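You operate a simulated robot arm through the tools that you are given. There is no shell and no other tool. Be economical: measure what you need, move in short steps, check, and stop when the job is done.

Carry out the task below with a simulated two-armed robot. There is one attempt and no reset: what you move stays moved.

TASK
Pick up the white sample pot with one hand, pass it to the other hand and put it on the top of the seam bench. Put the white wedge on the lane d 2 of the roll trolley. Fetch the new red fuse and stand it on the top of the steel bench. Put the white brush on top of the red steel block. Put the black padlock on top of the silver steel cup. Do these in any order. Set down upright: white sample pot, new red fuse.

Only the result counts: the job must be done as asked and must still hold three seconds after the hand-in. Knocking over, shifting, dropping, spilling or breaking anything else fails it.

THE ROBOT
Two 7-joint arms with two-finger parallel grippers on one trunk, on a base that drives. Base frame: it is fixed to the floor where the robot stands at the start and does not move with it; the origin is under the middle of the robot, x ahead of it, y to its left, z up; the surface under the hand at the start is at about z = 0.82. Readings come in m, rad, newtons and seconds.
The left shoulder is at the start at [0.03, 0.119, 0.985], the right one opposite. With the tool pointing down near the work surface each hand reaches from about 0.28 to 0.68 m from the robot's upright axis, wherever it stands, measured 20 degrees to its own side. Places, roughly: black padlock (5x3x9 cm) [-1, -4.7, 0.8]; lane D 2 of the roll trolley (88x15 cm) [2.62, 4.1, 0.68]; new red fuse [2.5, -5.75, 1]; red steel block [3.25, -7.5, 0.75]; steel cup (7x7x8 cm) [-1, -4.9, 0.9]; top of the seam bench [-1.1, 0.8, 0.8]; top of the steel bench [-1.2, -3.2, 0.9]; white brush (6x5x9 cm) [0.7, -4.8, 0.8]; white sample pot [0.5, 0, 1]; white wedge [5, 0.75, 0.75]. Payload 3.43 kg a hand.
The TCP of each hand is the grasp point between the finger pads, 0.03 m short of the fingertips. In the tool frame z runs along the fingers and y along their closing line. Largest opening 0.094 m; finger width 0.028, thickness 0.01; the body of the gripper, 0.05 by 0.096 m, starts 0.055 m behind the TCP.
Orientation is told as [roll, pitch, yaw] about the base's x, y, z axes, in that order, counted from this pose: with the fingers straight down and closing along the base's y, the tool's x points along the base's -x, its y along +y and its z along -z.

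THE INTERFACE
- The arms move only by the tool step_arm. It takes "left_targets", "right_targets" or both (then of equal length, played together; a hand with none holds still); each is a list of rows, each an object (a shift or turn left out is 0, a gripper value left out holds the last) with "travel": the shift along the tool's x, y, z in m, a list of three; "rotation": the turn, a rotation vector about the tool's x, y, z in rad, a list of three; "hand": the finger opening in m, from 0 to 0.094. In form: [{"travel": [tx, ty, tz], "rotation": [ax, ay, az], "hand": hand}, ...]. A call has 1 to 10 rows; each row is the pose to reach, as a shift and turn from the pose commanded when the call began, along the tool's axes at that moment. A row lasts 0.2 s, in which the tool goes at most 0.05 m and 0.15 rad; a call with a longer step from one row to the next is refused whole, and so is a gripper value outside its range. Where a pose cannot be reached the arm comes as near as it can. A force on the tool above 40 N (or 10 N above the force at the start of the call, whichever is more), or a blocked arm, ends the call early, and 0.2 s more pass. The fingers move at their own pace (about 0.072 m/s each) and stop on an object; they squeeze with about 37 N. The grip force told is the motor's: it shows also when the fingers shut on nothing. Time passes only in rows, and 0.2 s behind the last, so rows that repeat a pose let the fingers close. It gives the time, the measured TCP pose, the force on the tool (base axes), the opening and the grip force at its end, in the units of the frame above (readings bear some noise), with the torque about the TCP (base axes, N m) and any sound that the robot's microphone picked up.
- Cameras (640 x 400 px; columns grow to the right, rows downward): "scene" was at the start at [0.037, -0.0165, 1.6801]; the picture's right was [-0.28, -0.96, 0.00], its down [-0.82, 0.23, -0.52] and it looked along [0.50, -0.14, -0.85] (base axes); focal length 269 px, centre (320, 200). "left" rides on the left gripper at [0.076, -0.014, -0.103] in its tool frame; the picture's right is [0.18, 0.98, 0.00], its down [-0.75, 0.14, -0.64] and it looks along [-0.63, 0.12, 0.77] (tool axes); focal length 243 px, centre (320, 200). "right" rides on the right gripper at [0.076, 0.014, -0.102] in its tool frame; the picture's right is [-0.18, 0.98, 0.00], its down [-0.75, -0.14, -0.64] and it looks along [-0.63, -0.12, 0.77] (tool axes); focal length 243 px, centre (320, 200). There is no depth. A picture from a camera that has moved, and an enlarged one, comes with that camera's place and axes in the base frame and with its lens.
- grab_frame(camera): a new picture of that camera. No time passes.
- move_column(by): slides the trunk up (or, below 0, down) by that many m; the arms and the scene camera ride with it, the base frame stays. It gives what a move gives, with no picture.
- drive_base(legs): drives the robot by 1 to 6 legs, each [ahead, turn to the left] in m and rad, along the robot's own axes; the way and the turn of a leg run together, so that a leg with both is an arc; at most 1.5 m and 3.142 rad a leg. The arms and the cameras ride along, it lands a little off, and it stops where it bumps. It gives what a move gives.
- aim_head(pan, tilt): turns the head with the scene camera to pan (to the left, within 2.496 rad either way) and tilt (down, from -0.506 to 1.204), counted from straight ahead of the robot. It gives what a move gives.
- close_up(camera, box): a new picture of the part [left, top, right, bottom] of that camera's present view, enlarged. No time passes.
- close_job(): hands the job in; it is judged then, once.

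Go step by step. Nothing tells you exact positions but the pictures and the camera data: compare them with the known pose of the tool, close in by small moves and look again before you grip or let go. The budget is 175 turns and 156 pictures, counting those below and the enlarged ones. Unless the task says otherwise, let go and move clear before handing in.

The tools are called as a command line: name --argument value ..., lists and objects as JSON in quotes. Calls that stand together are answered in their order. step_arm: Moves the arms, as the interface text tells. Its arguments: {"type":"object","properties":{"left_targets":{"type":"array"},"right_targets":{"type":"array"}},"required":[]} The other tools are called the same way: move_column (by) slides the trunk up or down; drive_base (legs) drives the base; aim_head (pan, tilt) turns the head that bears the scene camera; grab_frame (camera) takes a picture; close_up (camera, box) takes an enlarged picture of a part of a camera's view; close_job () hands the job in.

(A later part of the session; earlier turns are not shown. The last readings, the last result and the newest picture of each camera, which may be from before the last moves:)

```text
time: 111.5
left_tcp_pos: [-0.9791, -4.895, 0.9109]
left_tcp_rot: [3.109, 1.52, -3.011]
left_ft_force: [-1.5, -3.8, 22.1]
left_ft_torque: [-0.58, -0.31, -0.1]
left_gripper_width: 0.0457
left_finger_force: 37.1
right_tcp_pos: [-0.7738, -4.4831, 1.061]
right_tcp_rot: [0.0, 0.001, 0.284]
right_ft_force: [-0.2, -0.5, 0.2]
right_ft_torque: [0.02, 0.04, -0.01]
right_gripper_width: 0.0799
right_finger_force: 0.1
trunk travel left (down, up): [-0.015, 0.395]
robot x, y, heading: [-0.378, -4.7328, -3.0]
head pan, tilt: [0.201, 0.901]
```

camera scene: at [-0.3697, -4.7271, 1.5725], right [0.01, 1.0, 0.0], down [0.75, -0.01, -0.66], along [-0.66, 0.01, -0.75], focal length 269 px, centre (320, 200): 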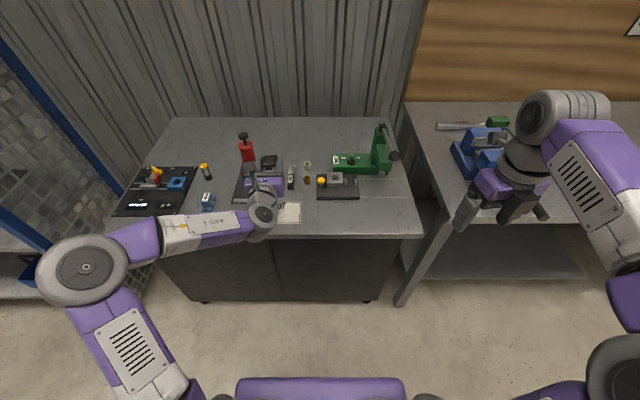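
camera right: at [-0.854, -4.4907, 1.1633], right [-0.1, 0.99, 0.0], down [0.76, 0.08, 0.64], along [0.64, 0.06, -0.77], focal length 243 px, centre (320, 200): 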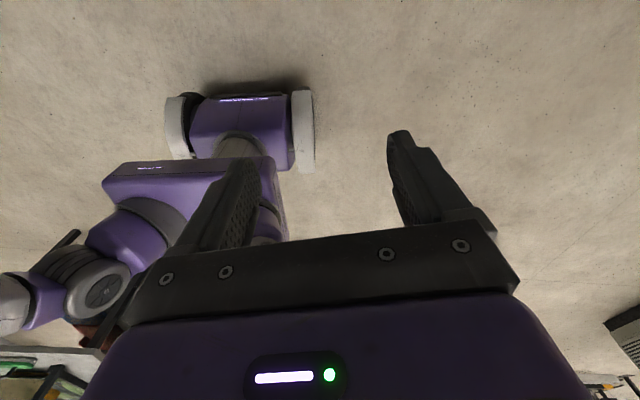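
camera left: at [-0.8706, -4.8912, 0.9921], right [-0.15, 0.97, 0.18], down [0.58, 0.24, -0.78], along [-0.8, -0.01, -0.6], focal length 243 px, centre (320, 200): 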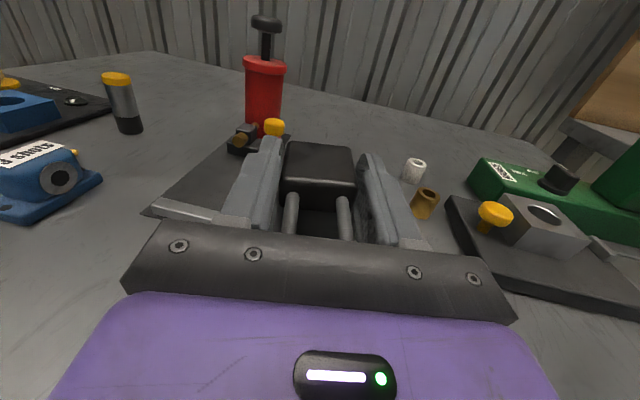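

The padlock rests on the rim. I ease up 1 mm, open slowly, and look before withdrawing.

step_arm --left_targets '[{"travel": [0.003, 0, 0]}, {"travel": [0.003, 0, 0], "hand": 0.05}, {"travel": [0.003, 0, 0], "hand": 0.058}, {"travel": [0.003, 0, 0], "hand": 0.07}, {"travel": [0.003, 0, 0], "hand": 0.08}]'

close_up --camera "left" --box '[200, 110, 460, 260]'

```text
time: 112.7
left_tcp_pos: [-0.9769, -4.8959, 0.9104]
left_tcp_rot: [3.124, 1.532, -3.0]
left_ft_force: [2.2, -0.5, 14.1]
left_ft_torque: [-0.52, -0.3, 0.09]
left_gripper_width: 0.0806
left_finger_force: 0.5
right_tcp_pos: [-0.7755, -4.4842, 1.0611]
right_tcp_rot: [-0.001, 0.001, 0.285]
right_ft_force: [0.2, -0.4, 0.1]
right_ft_torque: [-0.03, 0.03, 0.0]
right_gripper_width: 0.0801
right_finger_force: 0.0
trunk travel left (down, up): [-0.015, 0.395]
robot x, y, heading: [-0.3792, -4.7374, -2.997]
head pan, tilt: [0.201, 0.901]
```

```text
2.46 times, centred on (330, 185) of left
camera zoom: at [-0.87, -4.8903, 0.9817], right [-0.15, 0.97, 0.18], down [0.58, 0.24, -0.78], along [-0.8, -0.01, -0.6], focal length 597 px, centre (295, 237)
```

zoom: 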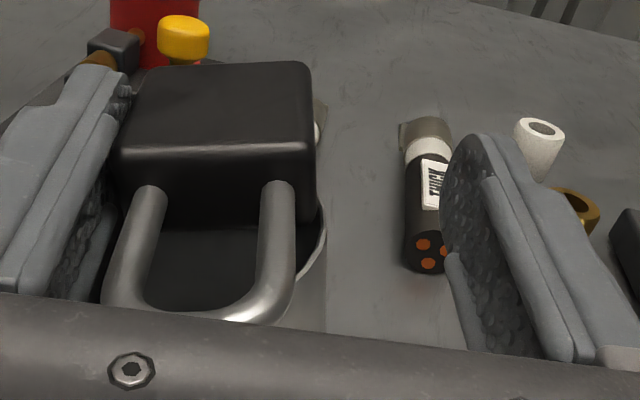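

The −y finger is resting on the rim and dragged cup and padlock together about 1.5 cm. I lift a few mm to unload, then step sideways away from the padlock.

step_arm --left_targets '[{"travel": [0.003, 0, 0]}, {"travel": [0.006, 0, 0]}, {"travel": [0.006, -0.006, 0]}, {"travel": [0.006, -0.012, 0]}]'

close_up --camera "left" --box '[200, 110, 460, 260]'

```text
time: 113.7
left_tcp_pos: [-0.9752, -4.9063, 0.9154]
left_tcp_rot: [3.118, 1.533, -3.007]
left_ft_force: [0.7, -0.4, -0.4]
left_ft_torque: [0.02, -0.01, 0.01]
left_gripper_width: 0.0801
left_finger_force: 0.1
right_tcp_pos: [-0.776, -4.4818, 1.0597]
right_tcp_rot: [0.0, 0.0, 0.285]
right_ft_force: [0.0, 0.1, 0.5]
right_ft_torque: [0.04, -0.01, -0.02]
right_gripper_width: 0.0798
right_finger_force: 0.0
trunk travel left (down, up): [-0.015, 0.395]
robot x, y, heading: [-0.3794, -4.7355, -3.001]
head pan, tilt: [0.201, 0.901]
```

```text
2.46 times, centred on (330, 185) of left
camera zoom: at [-0.8692, -4.9018, 0.9872], right [-0.15, 0.97, 0.18], down [0.58, 0.24, -0.78], along [-0.8, -0.01, -0.6], focal length 597 px, centre (295, 237)
```

zoom: 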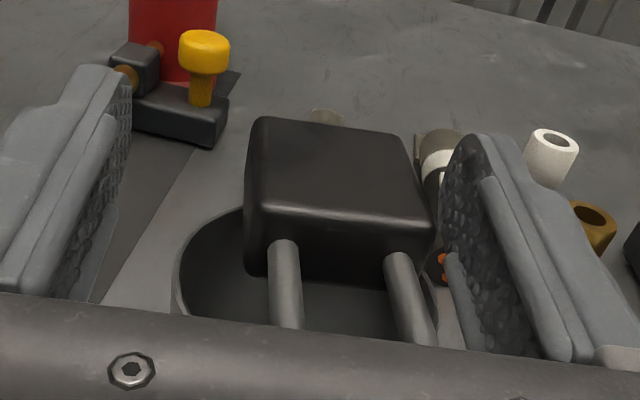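

The padlock lies across the cup rim. I centre the hand a little and lift straight up clear.

step_arm --left_targets '[{"travel": [0, 0.005, -0.003], "hand": 0.094}, {"travel": [0.01, 0.005, -0.005]}, {"travel": [0.03, 0.005, -0.01]}, {"travel": [0.06, 0.005, -0.02]}, {"travel": [0.09, 0.005, -0.05]}]'

grab_frame --camera "left"

close_up --camera "scene" --box '[200, 120, 440, 270]'

```text
time: 114.9
left_tcp_pos: [-0.9219, -4.8925, 1.005]
left_tcp_rot: [3.127, 1.533, -2.999]
left_ft_force: [0.1, 1.5, -0.8]
left_ft_torque: [0.01, -0.01, -0.01]
left_gripper_width: 0.0942
left_finger_force: 0.0
right_tcp_pos: [-0.7747, -4.4827, 1.0594]
right_tcp_rot: [-0.001, 0.001, 0.285]
right_ft_force: [-0.2, -0.3, 0.6]
right_ft_torque: [0.0, -0.03, 0.0]
right_gripper_width: 0.0801
right_finger_force: 0.1
trunk travel left (down, up): [-0.015, 0.395]
robot x, y, heading: [-0.3826, -4.7365, -2.996]
head pan, tilt: [0.201, 0.901]
```

```text
98 pictures are left
camera left: at [-0.8151, -4.8889, 1.0761], right [-0.15, 0.97, 0.18], down [0.58, 0.24, -0.78], along [-0.8, -0.01, -0.6], focal length 243 px, centre (320, 200)
```

left: 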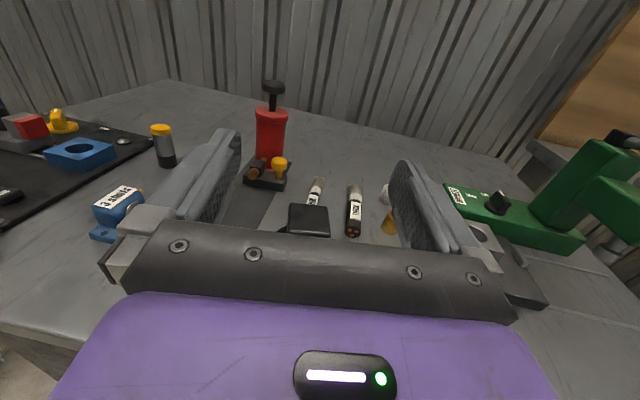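

```text
2.67 times, centred on (320, 195) of scene
camera zoom: at [-0.418, -4.7549, 1.4537], right [-0.34, 0.94, 0.0], down [0.74, 0.27, -0.62], along [-0.58, -0.21, -0.78], focal length 718 px, centre (320, 213)
```

zoom: 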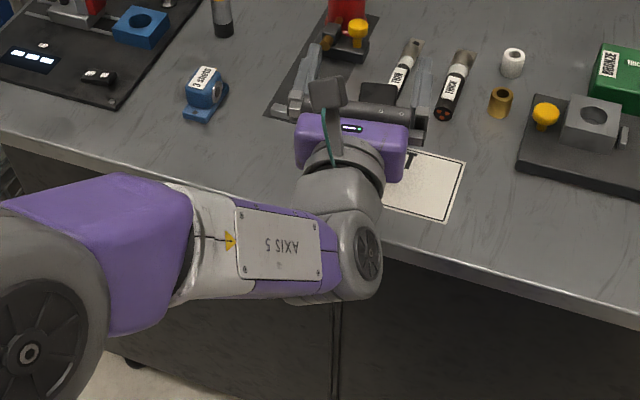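

I raise the trunk, back away, and look at the result.

move_column --by 0.235

drive_base --legs '[[-0.25, 0]]'

aim_head --pan 0.1 --tilt 0.8

close_up --camera "scene" --box '[200, 90, 440, 240]'

```text
time: 117.4
left_tcp_pos: [-0.9226, -4.8929, 1.2375]
left_tcp_rot: [3.116, 1.531, -3.009]
left_ft_force: [0.0, -0.3, -1.2]
left_ft_torque: [0.01, 0.03, 0.0]
left_gripper_width: 0.0938
left_finger_force: 0.0
right_tcp_pos: [-0.7757, -4.4838, 1.2952]
right_tcp_rot: [0.001, 0.0, 0.286]
right_ft_force: [-0.8, 0.3, 0.0]
right_ft_torque: [-0.02, 0.02, -0.02]
right_gripper_width: 0.0802
right_finger_force: 0.1
trunk travel left (down, up): [-0.25, 0.16]
robot x, y, heading: [-0.3815, -4.7381, -2.998]
head pan, tilt: [0.201, 0.901]
```

```text
time: 119.2
left_tcp_pos: [-0.675, -4.8546, 1.2393]
left_tcp_rot: [3.117, 1.533, -3.01]
left_ft_force: [-0.5, -0.3, 0.3]
left_ft_torque: [0.0, 0.01, 0.03]
left_gripper_width: 0.094
left_finger_force: 0.1
right_tcp_pos: [-0.5273, -4.446, 1.2951]
right_tcp_rot: [0.001, 0.0, 0.283]
right_ft_force: [0.4, 0.4, 0.9]
right_ft_torque: [-0.01, 0.04, 0.01]
right_gripper_width: 0.0799
right_finger_force: 0.0
trunk travel left (down, up): [-0.25, 0.16]
robot x, y, heading: [-0.1363, -4.6974, -2.995]
head pan, tilt: [0.201, 0.901]
```

```text
time: 119.9
left_tcp_pos: [-0.6754, -4.856, 1.2383]
left_tcp_rot: [3.119, 1.534, -3.006]
left_ft_force: [0.4, -0.2, 0.2]
left_ft_torque: [0.0, -0.02, -0.02]
left_gripper_width: 0.094
left_finger_force: 0.0
right_tcp_pos: [-0.528, -4.4469, 1.296]
right_tcp_rot: [-0.001, -0.001, 0.283]
right_ft_force: [0.9, -0.2, -0.8]
right_ft_torque: [0.0, 0.01, -0.05]
right_gripper_width: 0.0801
right_finger_force: 0.0
trunk travel left (down, up): [-0.25, 0.16]
robot x, y, heading: [-0.1283, -4.6984, -2.998]
head pan, tilt: [0.099, 0.799]
```

```text
2.67 times, centred on (320, 165) of scene
camera zoom: at [-0.1783, -4.7124, 1.6965], right [-0.24, 0.97, 0.0], down [0.7, 0.17, -0.7], along [-0.68, -0.17, -0.72], focal length 718 px, centre (320, 293)
```

zoom: 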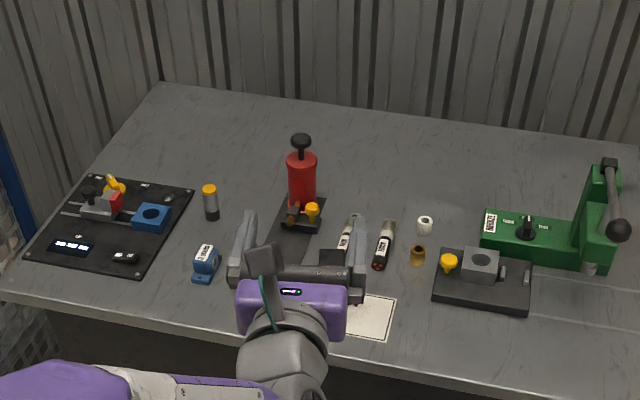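

I rotate the left hand back to pointing down, tucked and raised, then look again.

step_arm --left_targets '[{"travel": [0.0, 0, -0.03], "rotation": [0, -0.15, 0]}, {"travel": [0.0, 0, -0.05], "rotation": [0, -0.3, 0]}, {"travel": [0, 0, -0.07], "rotation": [0, -0.45, 0]}, {"travel": [0, 0, -0.08], "rotation": [0, -0.6, 0]}, {"travel": [0, 0, -0.09], "rotation": [0, -0.75, 0]}, {"travel": [0, 0, -0.1], "rotation": [0, -0.9, 0]}, {"travel": [0, 0, -0.11], "rotation": [0, -1.05, 0]}, {"travel": [0, 0, -0.12], "rotation": [0, -1.2, 0]}, {"travel": [0, 0, -0.12], "rotation": [0, -1.35, 0]}, {"travel": [0, 0, -0.12], "rotation": [0, -1.5, 0]}]'

close_up --camera "scene" --box '[220, 130, 440, 260]'

```text
time: 122.1
left_tcp_pos: [-0.5573, -4.837, 1.2327]
left_tcp_rot: [0.003, 0.107, 0.155]
left_ft_force: [-0.3, -0.2, -0.1]
left_ft_torque: [0.01, -0.01, -0.02]
left_gripper_width: 0.0939
left_finger_force: 0.0
right_tcp_pos: [-0.5284, -4.447, 1.2954]
right_tcp_rot: [-0.001, -0.001, 0.28]
right_ft_force: [0.1, 0.8, 0.0]
right_ft_torque: [-0.01, 0.0, -0.01]
right_gripper_width: 0.0802
right_finger_force: 0.2
trunk travel left (down, up): [-0.25, 0.16]
robot x, y, heading: [-0.1297, -4.7018, -2.997]
head pan, tilt: [0.099, 0.799]
```

```text
2.91 times, centred on (330, 195) of scene
camera zoom: at [-0.1792, -4.7124, 1.6965], right [-0.24, 0.97, 0.0], down [0.7, 0.17, -0.7], along [-0.68, -0.17, -0.72], focal length 783 px, centre (291, 214)
```

zoom: 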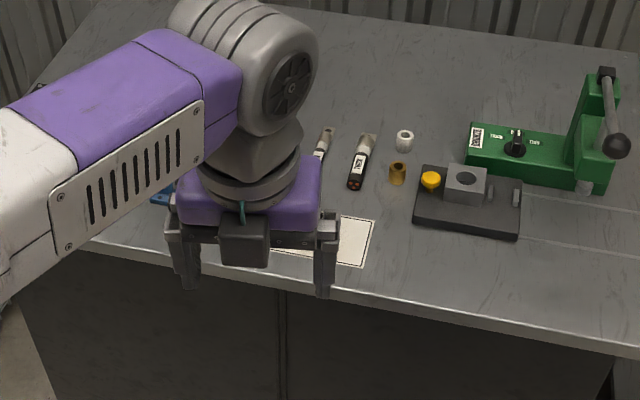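

Now for the brush: table at x 0.53–2.68, y -4.7 to -5.25. I tuck the wrists back and drive to stand north of the brush facing -y.

step_arm --left_targets '[{"rotation": [0, -0.1, 0]}]'

step_arm --left_targets '[{"rotation": [0, 0, -0.15]}, {"rotation": [0, 0, -0.3]}, {"rotation": [0, 0, -0.45]}, {"rotation": [0, 0, -0.6]}, {"rotation": [0, 0, -0.75]}, {"rotation": [0, 0, -0.9]}, {"rotation": [0, 0, -1.05]}, {"rotation": [0, 0, -1.2]}, {"rotation": [0, 0, -1.35]}, {"rotation": [0, 0, -1.5]}]' --right_targets '[{"rotation": [0, 0, -0.15]}, {"rotation": [0, 0, -0.3]}, {"rotation": [0, 0, -0.45]}, {"rotation": [0, 0, -0.6]}, {"rotation": [0, 0, -0.75]}, {"rotation": [0, 0, -0.9]}, {"rotation": [0, 0, -1.05]}, {"rotation": [0, 0, -1.2]}, {"rotation": [0, 0, -1.35]}, {"rotation": [0, 0, -1.5]}]'

drive_base --legs '[[0, -2.76], [0.96, 0], [0, -2.095]]'

aim_head --pan 0 --tilt 0.8

grab_frame --camera "scene"

aim_head --pan -1.2 --tilt 0.45

grab_frame --camera "scene"

```text
time: 122.5
left_tcp_pos: [-0.5588, -4.8367, 1.2327]
left_tcp_rot: [0.002, 0.008, 0.155]
left_ft_force: [-1.1, 0.6, 0.3]
left_ft_torque: [0.05, -0.03, 0.0]
left_gripper_width: 0.0939
left_finger_force: 0.0
right_tcp_pos: [-0.5289, -4.4469, 1.2949]
right_tcp_rot: [0.0, -0.001, 0.282]
right_ft_force: [-0.6, 0.6, -0.4]
right_ft_torque: [-0.02, -0.01, 0.0]
right_gripper_width: 0.0801
right_finger_force: 0.1
trunk travel left (down, up): [-0.25, 0.16]
robot x, y, heading: [-0.1341, -4.7013, -2.996]
head pan, tilt: [0.099, 0.799]
```

```text
time: 124.7
left_tcp_pos: [-0.5567, -4.8375, 1.234]
left_tcp_rot: [0.012, -0.001, 1.659]
left_ft_force: [0.6, -1.0, 0.0]
left_ft_torque: [-0.03, -0.03, -0.03]
left_gripper_width: 0.0941
left_finger_force: 0.0
right_tcp_pos: [-0.5274, -4.4456, 1.2966]
right_tcp_rot: [0.0, 0.001, 1.785]
right_ft_force: [0.0, 0.5, -0.4]
right_ft_torque: [-0.01, -0.01, 0.0]
right_gripper_width: 0.0796
right_finger_force: 0.0
trunk travel left (down, up): [-0.25, 0.16]
robot x, y, heading: [-0.1313, -4.7014, -2.994]
head pan, tilt: [0.099, 0.799]
```

```text
time: 141.4
left_tcp_pos: [0.7668, -4.6911, 1.2335]
left_tcp_rot: [0.008, -0.001, 3.014]
left_ft_force: [-0.2, 0.5, 0.1]
left_ft_torque: [0.03, 0.04, -0.03]
left_gripper_width: 0.0941
left_finger_force: 0.0
right_tcp_pos: [0.391, -4.5781, 1.2956]
right_tcp_rot: [0.001, 0.0, 3.141]
right_ft_force: [0.4, 0.6, 0.0]
right_ft_torque: [0.0, 0.01, 0.01]
right_gripper_width: 0.0801
right_finger_force: 0.1
trunk travel left (down, up): [-0.25, 0.16]
robot x, y, heading: [0.7223, -4.2436, -1.636]
head pan, tilt: [0.099, 0.799]
```

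```text
time: 142.1
left_tcp_pos: [0.7666, -4.6896, 1.2341]
left_tcp_rot: [0.009, 0.0, 3.015]
left_ft_force: [-0.2, -0.1, 0.4]
left_ft_torque: [-0.01, -0.02, 0.0]
left_gripper_width: 0.0939
left_finger_force: 0.0
right_tcp_pos: [0.3917, -4.5777, 1.2943]
right_tcp_rot: [0.001, 0.002, 3.143]
right_ft_force: [0.4, 0.3, -1.0]
right_ft_torque: [-0.03, 0.01, 0.01]
right_gripper_width: 0.0797
right_finger_force: 0.1
trunk travel left (down, up): [-0.25, 0.16]
robot x, y, heading: [0.7244, -4.2408, -1.639]
head pan, tilt: [0.0, 0.799]
```

```text
94 pictures are left
camera scene: at [0.72, -4.292, 1.6965], right [-1.0, 0.07, 0.0], down [0.05, 0.72, -0.7], along [-0.05, -0.7, -0.72], focal length 269 px, centre (320, 200)
```

scene: 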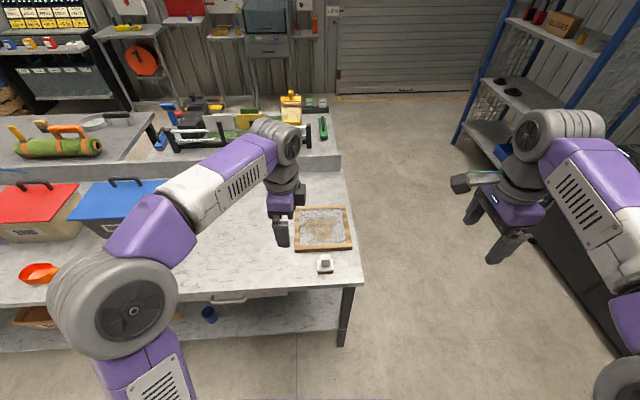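

```text
time: 143.5
left_tcp_pos: [0.7662, -4.6893, 1.2337]
left_tcp_rot: [0.008, 0.0, 3.016]
left_ft_force: [0.7, -0.7, 0.6]
left_ft_torque: [-0.01, -0.01, -0.03]
left_gripper_width: 0.0938
left_finger_force: 0.1
right_tcp_pos: [0.3905, -4.5784, 1.2957]
right_tcp_rot: [0.0, 0.001, 3.141]
right_ft_force: [-0.5, 0.6, -0.9]
right_ft_torque: [0.01, 0.02, 0.0]
right_gripper_width: 0.0799
right_finger_force: 0.1
trunk travel left (down, up): [-0.25, 0.16]
robot x, y, heading: [0.7271, -4.2427, -1.644]
head pan, tilt: [-1.201, 0.45]
```

```text
93 pictures are left
camera scene: at [0.6377, -4.2389, 1.7269], right [-0.3, 0.95, 0.0], down [0.42, 0.13, -0.9], along [-0.86, -0.27, -0.44], focal length 269 px, centre (320, 200)
```

scene: 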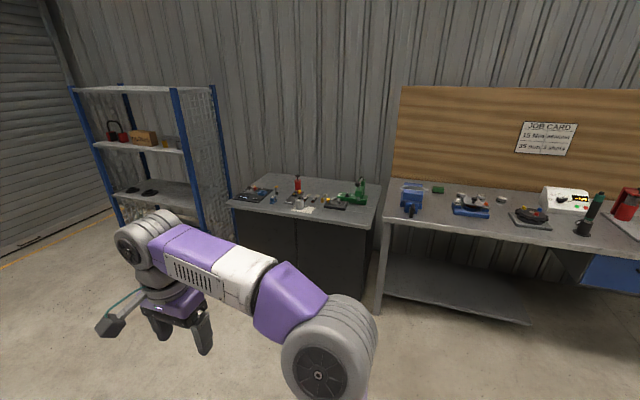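

close_up --camera "scene" --box '[240, 165, 380, 225]'

aim_head --pan 0 --tilt 0.8

close_up --camera "scene" --box '[260, 190, 380, 290]'

grab_frame --camera "left"

```text
4.57 times, centred on (310, 195) of scene
camera zoom: at [0.6377, -4.2389, 1.7269], right [-0.3, 0.95, 0.0], down [0.42, 0.13, -0.9], along [-0.86, -0.27, -0.44], focal length 1230 px, centre (366, 223)
```

zoom: 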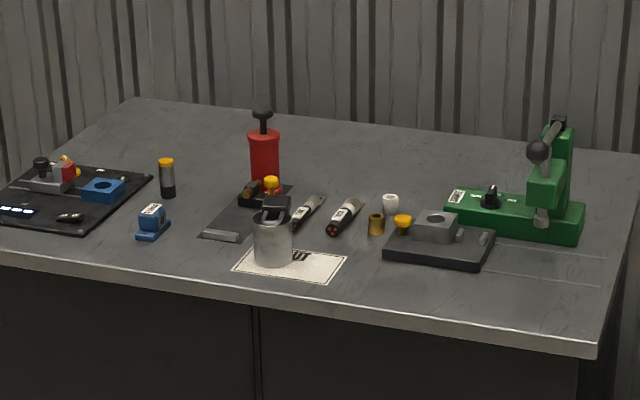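

```text
time: 144.9
left_tcp_pos: [0.7672, -4.6894, 1.2332]
left_tcp_rot: [0.009, 0.001, 3.014]
left_ft_force: [0.8, 0.0, 0.2]
left_ft_torque: [-0.02, -0.03, 0.05]
left_gripper_width: 0.0941
left_finger_force: 0.0
right_tcp_pos: [0.3908, -4.5769, 1.2955]
right_tcp_rot: [0.001, 0.002, 3.143]
right_ft_force: [-0.6, -1.4, -0.2]
right_ft_torque: [0.0, -0.03, -0.02]
right_gripper_width: 0.08
right_finger_force: 0.1
trunk travel left (down, up): [-0.25, 0.16]
robot x, y, heading: [0.7246, -4.2438, -1.642]
head pan, tilt: [0.0, 0.799]
```

```text
4.00 times, centred on (320, 240) of scene
camera zoom: at [0.7199, -4.292, 1.6965], right [-1.0, 0.07, 0.0], down [0.05, 0.72, -0.7], along [-0.05, -0.7, -0.72], focal length 1077 px, centre (320, 40)
```

zoom: 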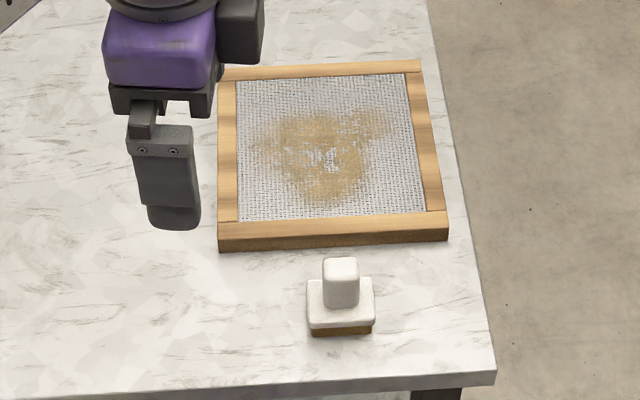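

```text
90 pictures are left
camera left: at [0.8453, -4.6823, 1.3361], right [0.06, -1.0, 0.01], down [-0.76, -0.04, 0.64], along [-0.64, -0.04, -0.77], focal length 243 px, centre (320, 200)
```

left: 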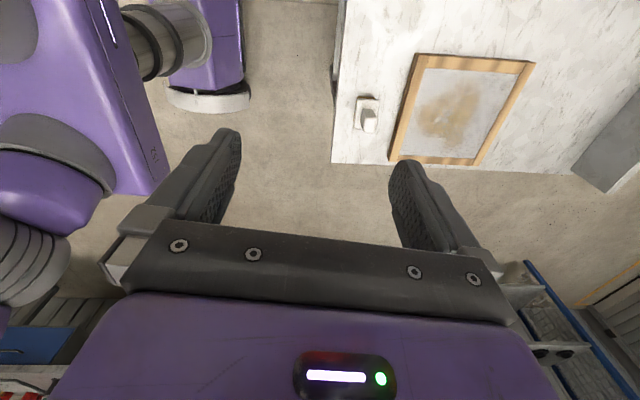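

The padlock is lying on the cup. The brush stands at ≈[0.667, -4.795]; I'll take it with the right hand by its handle, moving the left hand aside.

step_arm --right_targets '[{"travel": [0, 0.03, 0]}, {"travel": [0.03, 0.06, 0.0]}, {"travel": [0.07, 0.09, 0.0]}, {"travel": [0.105, 0.12, 0.0]}, {"travel": [0.14, 0.15, 0.0]}, {"travel": [0.175, 0.18, 0.0]}, {"travel": [0.21, 0.21, 0.02]}, {"travel": [0.24, 0.217, 0.05]}, {"travel": [0.27, 0.217, 0.08]}, {"travel": [0.276, 0.217, 0.12]}]' --left_targets '[{"travel": [0.04, 0, 0]}, {"travel": [0.08, 0, 0]}, {"travel": [0.12, 0, 0]}, {"travel": [0.16, 0, 0]}, {"travel": [0.19, 0, 0]}, {"travel": [0.19, 0, 0]}, {"travel": [0.19, 0, 0]}, {"travel": [0.19, 0, 0]}, {"travel": [0.19, 0, 0]}, {"travel": [0.19, 0, 0]}]'

step_arm --right_targets '[{"travel": [0, 0, 0.045]}, {"travel": [0, 0, 0.09]}, {"travel": [0, 0, 0.135]}, {"travel": [0, 0, 0.17]}]'

grab_frame --camera "right"

close_up --camera "scene" --box '[260, 190, 380, 290]'

```text
refused: row 7 steps farther than a row can; nothing moved
```

```text
time: 145.9
left_tcp_pos: [0.7676, -4.6908, 1.2338]
left_tcp_rot: [0.01, 0.0, 3.016]
left_ft_force: [-0.7, 0.1, 0.4]
left_ft_torque: [0.03, 0.01, 0.03]
left_gripper_width: 0.0939
left_finger_force: 0.0
right_tcp_pos: [0.3913, -4.5827, 1.1239]
right_tcp_rot: [0.0, 0.0, 3.143]
right_ft_force: [0.2, -0.1, 0.4]
right_ft_torque: [0.01, 0.02, -0.01]
right_gripper_width: 0.0799
right_finger_force: 0.0
trunk travel left (down, up): [-0.25, 0.16]
robot x, y, heading: [0.7263, -4.2415, -1.643]
head pan, tilt: [0.0, 0.799]
```

```text
89 pictures are left
camera right: at [0.4681, -4.5967, 1.2267], right [-0.18, -0.98, 0.0], down [-0.75, 0.14, 0.64], along [-0.63, 0.12, -0.77], focal length 243 px, centre (320, 200)
```

right: 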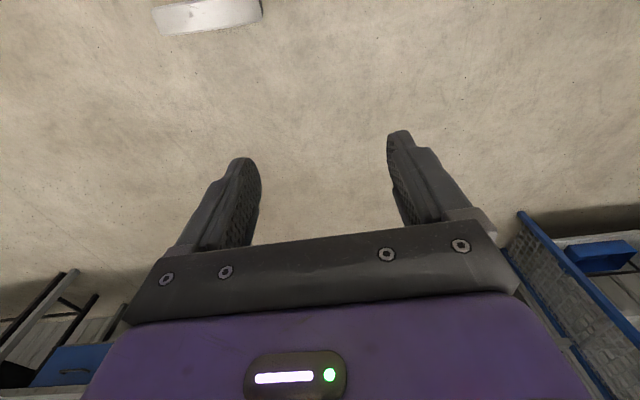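

```text
4.00 times, centred on (320, 240) of scene
camera zoom: at [0.7199, -4.2925, 1.6965], right [-1.0, 0.07, 0.0], down [0.05, 0.72, -0.7], along [-0.05, -0.7, -0.72], focal length 1077 px, centre (320, 40)
```

zoom: 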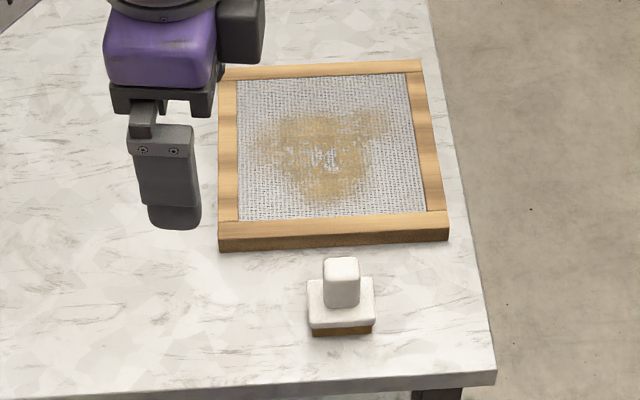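

One step was too long. Resending it, now at z≈1.12, with the left moved aside.

step_arm --right_targets '[{"travel": [0.034, 0.026, 0]}, {"travel": [0.068, 0.052, 0.0]}, {"travel": [0.102, 0.078, 0.0]}, {"travel": [0.136, 0.104, 0.0]}, {"travel": [0.17, 0.13, 0.0]}, {"travel": [0.204, 0.156, 0.0]}, {"travel": [0.238, 0.182, 0.0]}, {"travel": [0.265, 0.205, 0.02]}, {"travel": [0.276, 0.212, 0.06]}, {"travel": [0.276, 0.212, 0.1]}]' --left_targets '[{"travel": [0.045, 0, 0]}, {"travel": [0.09, 0, 0]}, {"travel": [0.135, 0, 0]}, {"travel": [0.17, 0, 0]}, {"travel": [0.19, 0, 0]}, {"travel": [0.19, 0, 0]}, {"travel": [0.19, 0, 0]}, {"travel": [0.19, 0, 0]}, {"travel": [0.19, 0, 0]}, {"travel": [0.19, 0, 0]}]'

grab_frame --camera "right"

close_up --camera "scene" --box '[260, 190, 380, 290]'

```text
time: 148.1
left_tcp_pos: [0.9551, -4.7135, 1.234]
left_tcp_rot: [0.007, 0.001, 3.013]
left_ft_force: [0.4, -0.9, 0.5]
left_ft_torque: [0.01, 0.01, 0.02]
left_gripper_width: 0.0941
left_finger_force: 0.0
right_tcp_pos: [0.6633, -4.7891, 1.0228]
right_tcp_rot: [-0.003, 0.0, 3.14]
right_ft_force: [-1.6, 0.3, -0.4]
right_ft_torque: [0.02, -0.02, 0.0]
right_gripper_width: 0.08
right_finger_force: 0.0
trunk travel left (down, up): [-0.25, 0.16]
robot x, y, heading: [0.7284, -4.2444, -1.635]
head pan, tilt: [0.0, 0.799]
```

```text
87 pictures are left
camera right: at [0.7398, -4.8035, 1.1254], right [-0.19, -0.98, 0.0], down [-0.75, 0.14, 0.64], along [-0.63, 0.12, -0.77], focal length 243 px, centre (320, 200)
```

right: 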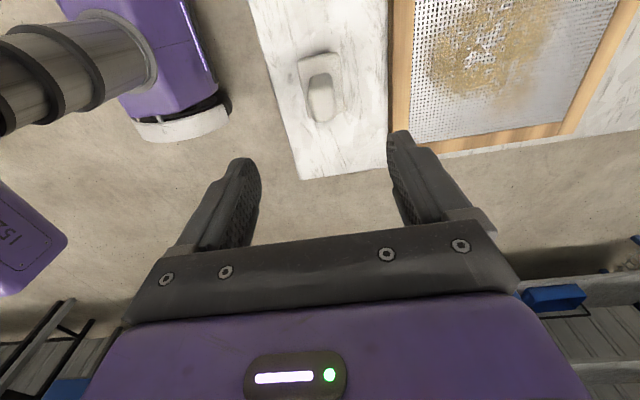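

```text
4.00 times, centred on (320, 240) of scene
camera zoom: at [0.7201, -4.2927, 1.6965], right [-1.0, 0.07, 0.0], down [0.05, 0.72, -0.7], along [-0.05, -0.7, -0.72], focal length 1077 px, centre (320, 40)
```

zoom: 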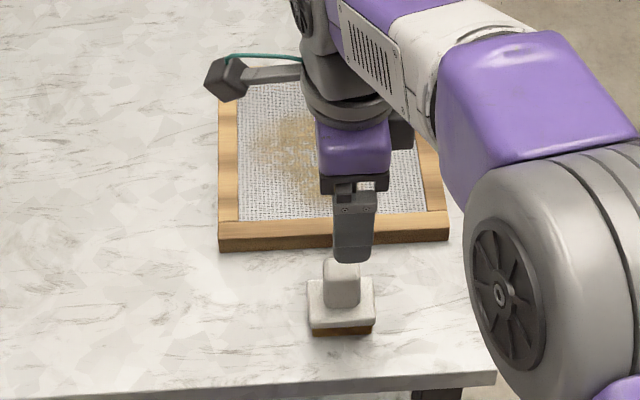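

Aligned with the handle. I descend and grip it.

step_arm --right_targets '[{"travel": [0.005, 0.003, 0.04], "hand": 0.07}, {"travel": [0.005, 0.003, 0.08], "hand": 0.07}, {"travel": [0.005, 0.003, 0.115], "hand": 0.07}, {"travel": [0.005, 0.003, 0.128], "hand": 0.07}, {"travel": [0.005, 0.003, 0.128], "hand": 0.01}, {"travel": [0.005, 0.003, 0.128], "hand": 0.01}, {"travel": [0.005, 0.003, 0.128], "hand": 0.01}, {"travel": [0.005, 0.003, 0.128], "hand": 0.01}]'

grab_frame --camera "right"

```text
time: 149.9
left_tcp_pos: [0.9559, -4.7144, 1.2345]
left_tcp_rot: [0.009, 0.0, 3.014]
left_ft_force: [0.1, -0.1, -0.8]
left_ft_torque: [0.01, 0.03, 0.02]
left_gripper_width: 0.0944
left_finger_force: 0.0
right_tcp_pos: [0.6724, -4.7942, 0.8953]
right_tcp_rot: [-0.002, 0.0, 3.141]
right_ft_force: [0.0, -0.4, 0.5]
right_ft_torque: [-0.03, -0.04, -0.03]
right_gripper_width: 0.0273
right_finger_force: 37.1
trunk travel left (down, up): [-0.25, 0.16]
robot x, y, heading: [0.7228, -4.2448, -1.635]
head pan, tilt: [0.0, 0.799]
```

```text
85 pictures are left
camera right: at [0.7474, -4.8072, 0.9991], right [-0.18, -0.98, 0.0], down [-0.75, 0.14, 0.64], along [-0.63, 0.12, -0.77], focal length 243 px, centre (320, 200)
```

right: 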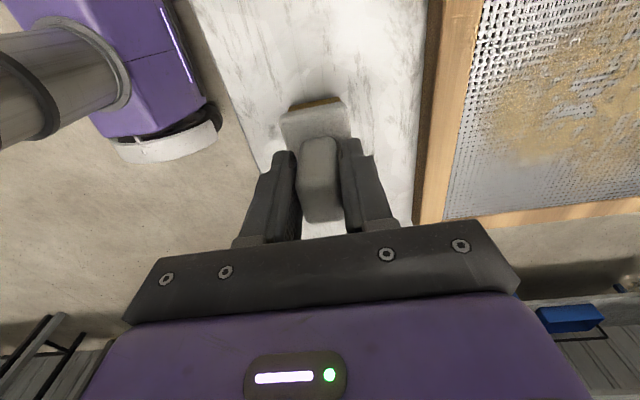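

Brush gripped. I lift it and look around for the fuse and block.

step_arm --right_targets '[{"travel": [0, 0, -0.045]}, {"travel": [0, 0, -0.09]}, {"travel": [0, 0, -0.135]}, {"travel": [0, 0, -0.18]}, {"travel": [0, 0, -0.225]}, {"travel": [-0.03, 0, -0.26]}, {"travel": [-0.06, -0.03, -0.26]}, {"travel": [-0.09, -0.06, -0.26]}, {"travel": [-0.12, -0.09, -0.26]}, {"travel": [-0.14, -0.12, -0.26]}]'

aim_head --pan 0.7 --tilt 0.4

grab_frame --camera "scene"

aim_head --pan 0.0 --tilt 0.3

grab_frame --camera "scene"

```text
time: 152.1
left_tcp_pos: [0.9543, -4.7124, 1.2349]
left_tcp_rot: [0.009, -0.001, 3.013]
left_ft_force: [-0.9, 0.5, 0.3]
left_ft_torque: [0.0, 0.01, -0.01]
left_gripper_width: 0.0939
left_finger_force: 0.0
right_tcp_pos: [0.5328, -4.674, 1.1574]
right_tcp_rot: [0.0, 0.001, 3.14]
right_ft_force: [-0.5, -0.1, -0.7]
right_ft_torque: [-0.03, -0.05, 0.0]
right_gripper_width: 0.0275
right_finger_force: 36.9
trunk travel left (down, up): [-0.25, 0.16]
robot x, y, heading: [0.7219, -4.2419, -1.642]
head pan, tilt: [0.0, 0.799]
```

```text
time: 153.2
left_tcp_pos: [0.9551, -4.7146, 1.2341]
left_tcp_rot: [0.009, 0.001, 3.013]
left_ft_force: [1.0, 0.2, 0.9]
left_ft_torque: [0.0, -0.04, -0.02]
left_gripper_width: 0.0941
left_finger_force: 0.2
right_tcp_pos: [0.533, -4.6749, 1.1564]
right_tcp_rot: [0.001, 0.0, 3.14]
right_ft_force: [1.1, 0.0, -1.1]
right_ft_torque: [-0.02, -0.04, 0.0]
right_gripper_width: 0.0275
right_finger_force: 37.4
trunk travel left (down, up): [-0.25, 0.16]
robot x, y, heading: [0.7203, -4.2453, -1.637]
head pan, tilt: [0.7, 0.4]
```

```text
84 pictures are left
camera scene: at [0.7801, -4.2865, 1.7316], right [-0.81, -0.59, 0.0], down [-0.23, 0.31, -0.92], along [0.54, -0.74, -0.39], focal length 269 px, centre (320, 200)
```

scene: 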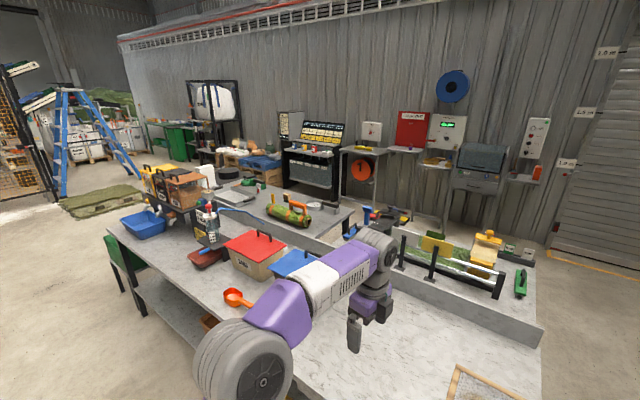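

```text
time: 154.2
left_tcp_pos: [0.9559, -4.7122, 1.234]
left_tcp_rot: [0.01, -0.001, 3.014]
left_ft_force: [-0.3, -0.1, 0.7]
left_ft_torque: [0.0, -0.02, -0.01]
left_gripper_width: 0.0941
left_finger_force: 0.1
right_tcp_pos: [0.5329, -4.6752, 1.1576]
right_tcp_rot: [0.0, 0.001, 3.141]
right_ft_force: [-0.1, -0.5, -0.8]
right_ft_torque: [-0.05, -0.05, 0.02]
right_gripper_width: 0.0277
right_finger_force: 37.0
trunk travel left (down, up): [-0.25, 0.16]
robot x, y, heading: [0.7178, -4.2433, -1.638]
head pan, tilt: [0.0, 0.3]
```

```text
83 pictures are left
camera scene: at [0.7192, -4.3048, 1.7409], right [-1.0, 0.07, 0.0], down [0.02, 0.3, -0.96], along [-0.06, -0.95, -0.3], focal length 269 px, centre (320, 200)
```

scene: 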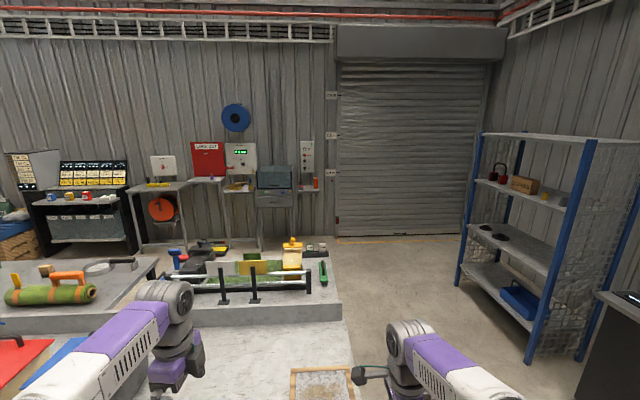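

aim_head --pan 0.75 --tilt 0.4

close_up --camera "scene" --box '[140, 110, 380, 260]'

```text
time: 155.3
left_tcp_pos: [0.9558, -4.7138, 1.2342]
left_tcp_rot: [0.009, -0.001, 3.015]
left_ft_force: [-0.8, -0.3, 0.0]
left_ft_torque: [0.01, -0.02, 0.0]
left_gripper_width: 0.0938
left_finger_force: 0.0
right_tcp_pos: [0.5332, -4.6746, 1.1565]
right_tcp_rot: [0.001, -0.001, 3.141]
right_ft_force: [0.1, -0.2, -0.7]
right_ft_torque: [-0.03, -0.04, -0.01]
right_gripper_width: 0.0274
right_finger_force: 36.8
trunk travel left (down, up): [-0.25, 0.16]
robot x, y, heading: [0.7268, -4.2454, -1.635]
head pan, tilt: [0.75, 0.4]
```

```text
2.67 times, centred on (260, 185) of scene
camera zoom: at [0.7838, -4.2835, 1.7316], right [-0.78, -0.63, 0.0], down [-0.25, 0.3, -0.92], along [0.58, -0.72, -0.39], focal length 718 px, centre (480, 240)
```

zoom: 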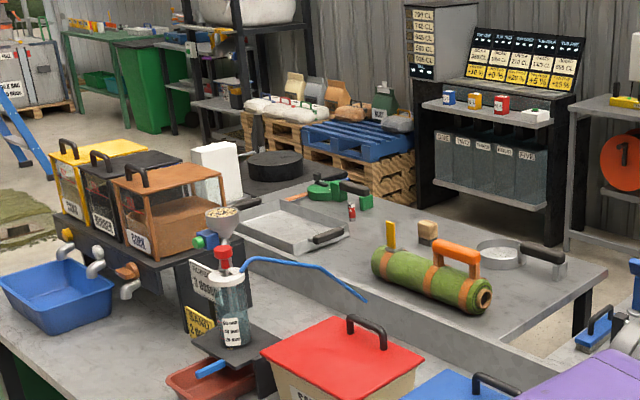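

Fuse at ≈[2.45, -5.7] on the southern bench, and red block on the black stand's shelf. I take the route around the west end of the tables.

drive_base --legs '[[0, -1.52], [0.87, 0], [0, 1.571], [1.5, 0], [0.75, 0], [0, 1.571]]'

aim_head --pan 0.2 --tilt 0.4

grab_frame --camera "scene"

```text
time: 181.9
left_tcp_pos: [0.3107, -6.2359, 1.234]
left_tcp_rot: [0.007, 0.0, -1.676]
left_ft_force: [-0.4, 0.7, -0.4]
left_ft_torque: [-0.03, 0.0, 0.0]
left_gripper_width: 0.0936
left_finger_force: 0.1
right_tcp_pos: [0.2832, -6.6574, 1.157]
right_tcp_rot: [0.0, -0.002, -1.549]
right_ft_force: [0.1, -0.6, -1.2]
right_ft_torque: [0.01, 0.01, -0.01]
right_gripper_width: 0.0273
right_finger_force: 36.6
trunk travel left (down, up): [-0.25, 0.16]
robot x, y, heading: [-0.1552, -6.4772, -0.042]
head pan, tilt: [0.75, 0.4]
```

```text
time: 182.9
left_tcp_pos: [0.3121, -6.2349, 1.2361]
left_tcp_rot: [0.008, 0.001, -1.676]
left_ft_force: [0.0, 0.2, 0.3]
left_ft_torque: [-0.02, -0.01, 0.02]
left_gripper_width: 0.0938
left_finger_force: 0.1
right_tcp_pos: [0.2824, -6.6584, 1.1573]
right_tcp_rot: [-0.001, -0.001, -1.55]
right_ft_force: [-0.5, -0.2, -0.7]
right_ft_torque: [0.01, 0.05, 0.01]
right_gripper_width: 0.0273
right_finger_force: 37.0
trunk travel left (down, up): [-0.25, 0.16]
robot x, y, heading: [-0.1541, -6.4768, -0.05]
head pan, tilt: [0.201, 0.4]
```

```text
81 pictures are left
camera scene: at [-0.0904, -6.4603, 1.7316], right [0.15, -0.99, 0.0], down [-0.38, -0.06, -0.92], along [0.91, 0.14, -0.39], focal length 269 px, centre (320, 200)
```

scene: 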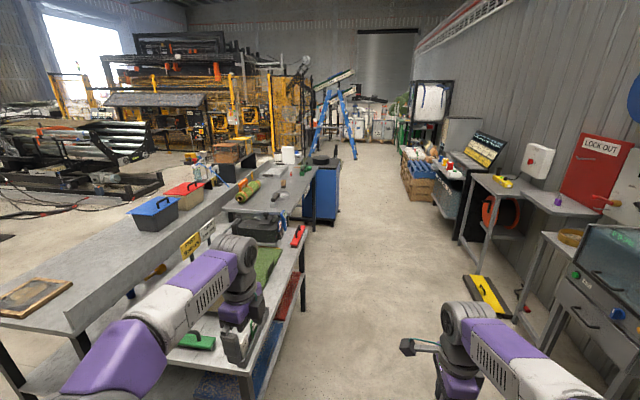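

close_up --camera "scene" --box '[200, 120, 360, 220]'

close_up --camera "scene" --box '[380, 110, 540, 210]'

```text
4.00 times, centred on (280, 170) of scene
camera zoom: at [-0.0904, -6.4603, 1.7316], right [0.15, -0.99, 0.0], down [-0.38, -0.06, -0.92], along [0.91, 0.14, -0.39], focal length 1077 px, centre (480, 320)
```

zoom: 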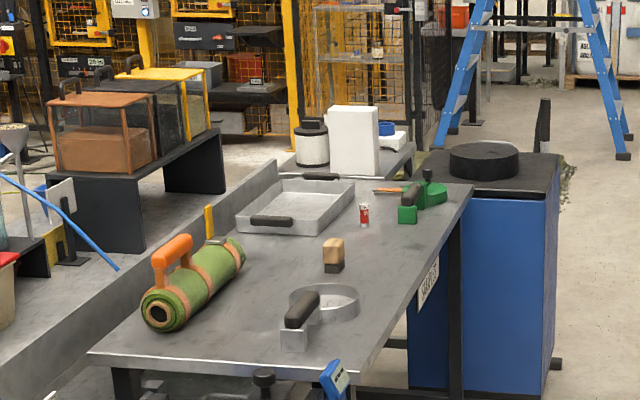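

```text
4.00 times, centred on (460, 160) of scene
camera zoom: at [-0.0904, -6.4603, 1.7316], right [0.15, -0.99, 0.0], down [-0.38, -0.06, -0.92], along [0.91, 0.14, -0.39], focal length 1077 px, centre (-240, 360)
```

zoom: 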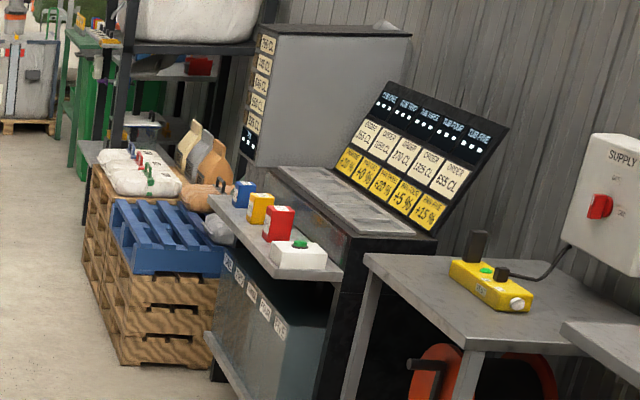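

Fuse (red, standing) at ≈[2.42, -5.77], and the red block is third on the stand shelf. I drive along the aisle to face the fuse.

drive_base --legs '[[0, 0.046], [1.5, 0], [1.1, 0], [0, 1.571]]'

aim_head --pan 0 --tilt 0.8

grab_frame --camera "scene"

grab_frame --camera "left"

```text
time: 199.8
left_tcp_pos: [2.2076, -6.053, 1.2348]
left_tcp_rot: [0.009, 0.001, -0.089]
left_ft_force: [0.4, 0.3, 1.1]
left_ft_torque: [-0.02, 0.0, -0.02]
left_gripper_width: 0.0938
left_finger_force: 0.1
right_tcp_pos: [2.631, -6.0755, 1.1574]
right_tcp_rot: [0.001, 0.0, 0.036]
right_ft_force: [-0.4, -0.1, -0.5]
right_ft_torque: [0.03, 0.0, -0.03]
right_gripper_width: 0.0274
right_finger_force: 36.6
trunk travel left (down, up): [-0.25, 0.16]
robot x, y, heading: [2.457, -6.5134, 1.54]
head pan, tilt: [0.201, 0.4]
```

```text
time: 200.7
left_tcp_pos: [2.2076, -6.0513, 1.2343]
left_tcp_rot: [0.009, 0.0, -0.089]
left_ft_force: [-0.9, 0.3, -1.0]
left_ft_torque: [-0.01, 0.0, 0.0]
left_gripper_width: 0.0939
left_finger_force: 0.0
right_tcp_pos: [2.6316, -6.075, 1.1569]
right_tcp_rot: [0.0, -0.002, 0.036]
right_ft_force: [-0.5, -0.2, -1.0]
right_ft_torque: [-0.02, 0.01, -0.03]
right_gripper_width: 0.0273
right_finger_force: 37.2
trunk travel left (down, up): [-0.25, 0.16]
robot x, y, heading: [2.4573, -6.5119, 1.541]
head pan, tilt: [0.0, 0.799]
```

```text
78 pictures are left
camera scene: at [2.4606, -6.4597, 1.6966], right [1.0, -0.03, 0.0], down [-0.02, -0.72, -0.7], along [0.02, 0.7, -0.72], focal length 269 px, centre (320, 200)
```

scene: 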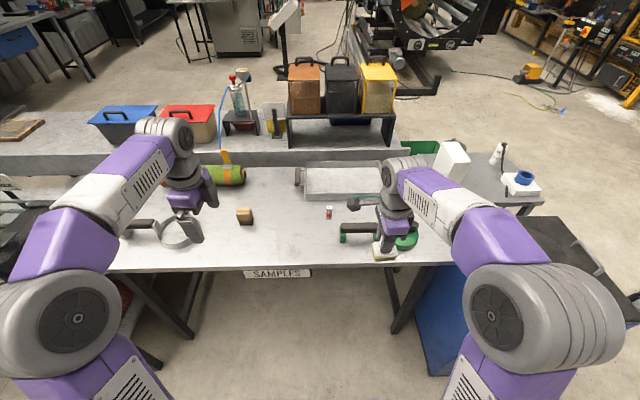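

```text
77 pictures are left
camera left: at [2.1312, -6.0588, 1.3369], right [-0.1, 1.0, 0.01], down [0.76, 0.07, 0.64], along [0.64, 0.07, -0.77], focal length 243 px, centre (320, 200)
```

left: 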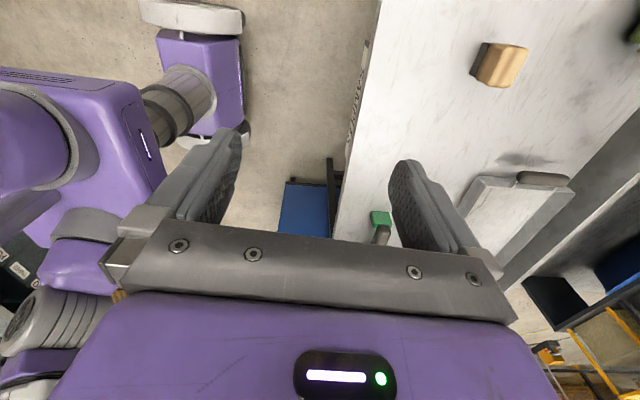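

close_up --camera "scene" --box '[220, 150, 440, 280]'

```text
2.91 times, centred on (330, 215) of scene
camera zoom: at [2.4606, -6.4597, 1.6966], right [1.0, -0.03, 0.0], down [-0.02, -0.72, -0.7], along [0.02, 0.7, -0.72], focal length 783 px, centre (291, 156)
```

zoom: 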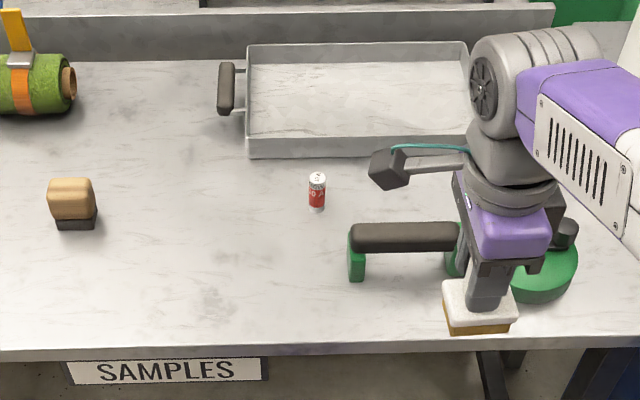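

The fuse is at ≈[2.515, -5.75] with the bench ≈0.86. I advance, move the right hand (brush) aside, and bring the left above.

drive_base --legs '[[0.17, 0]]'

step_arm --left_targets '[{"travel": [-0.04, 0.01, 0]}, {"travel": [-0.08, 0.03, 0]}, {"travel": [-0.12, 0.05, 0]}, {"travel": [-0.16, 0.07, 0]}, {"travel": [-0.2, 0.08, 0]}, {"travel": [-0.24, 0.09, 0.01]}, {"travel": [-0.28, 0.1, 0.03]}, {"travel": [-0.3, 0.1, 0.07]}, {"travel": [-0.3, 0.1, 0.11]}, {"travel": [-0.3, 0.1, 0.15]}]' --right_targets '[{"travel": [-0.04, 0, 0]}, {"travel": [-0.08, 0, 0]}, {"travel": [-0.12, 0, 0]}, {"travel": [-0.13, 0, 0]}, {"travel": [-0.13, 0, 0]}, {"travel": [-0.13, 0, 0]}, {"travel": [-0.13, 0, 0]}, {"travel": [-0.13, 0, 0]}, {"travel": [-0.13, 0, 0]}, {"travel": [-0.13, 0, 0]}]'

grab_frame --camera "left"

close_up --camera "scene" --box '[220, 180, 440, 310]'

```text
time: 202.1
left_tcp_pos: [2.2122, -5.8847, 1.2344]
left_tcp_rot: [0.008, -0.002, -0.088]
left_ft_force: [0.4, 0.4, 0.4]
left_ft_torque: [0.0, -0.01, -0.05]
left_gripper_width: 0.0941
left_finger_force: 0.1
right_tcp_pos: [2.6358, -5.9067, 1.1563]
right_tcp_rot: [-0.001, 0.001, 0.037]
right_ft_force: [0.7, 0.0, -0.7]
right_ft_torque: [-0.05, -0.01, -0.02]
right_gripper_width: 0.0276
right_finger_force: 36.6
trunk travel left (down, up): [-0.25, 0.16]
robot x, y, heading: [2.4622, -6.3451, 1.539]
head pan, tilt: [0.0, 0.799]
```

```text
time: 204.3
left_tcp_pos: [2.5195, -5.8097, 1.0859]
left_tcp_rot: [0.007, 0.0, -0.088]
left_ft_force: [-0.2, 0.2, 0.1]
left_ft_torque: [0.01, -0.01, -0.02]
left_gripper_width: 0.0942
left_finger_force: 0.0
right_tcp_pos: [2.7666, -5.9018, 1.1586]
right_tcp_rot: [-0.002, 0.0, 0.036]
right_ft_force: [0.3, 0.1, -1.0]
right_ft_torque: [-0.04, 0.0, 0.02]
right_gripper_width: 0.0273
right_finger_force: 37.0
trunk travel left (down, up): [-0.25, 0.16]
robot x, y, heading: [2.4671, -6.3416, 1.538]
head pan, tilt: [0.0, 0.799]
```

```text
75 pictures are left
camera left: at [2.4434, -5.8167, 1.1879], right [-0.1, 1.0, 0.01], down [0.76, 0.07, 0.64], along [0.64, 0.07, -0.77], focal length 243 px, centre (320, 200)
```

left: 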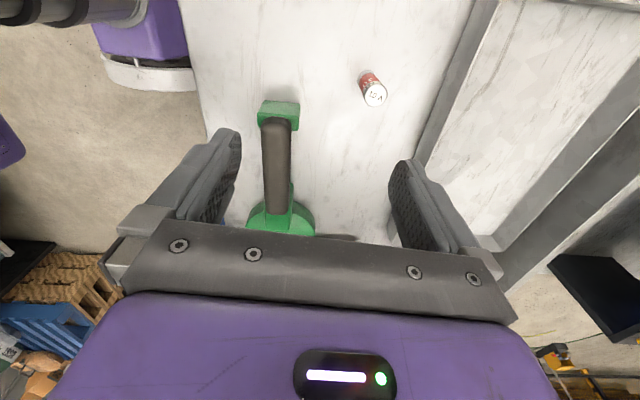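

```text
2.91 times, centred on (330, 245) of scene
camera zoom: at [2.4659, -6.2921, 1.6965], right [1.0, -0.03, 0.0], down [-0.02, -0.72, -0.7], along [0.02, 0.7, -0.72], focal length 783 px, centre (291, 69)
```

zoom: 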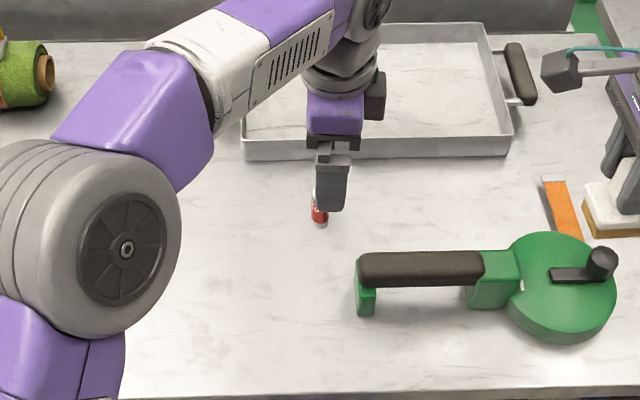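

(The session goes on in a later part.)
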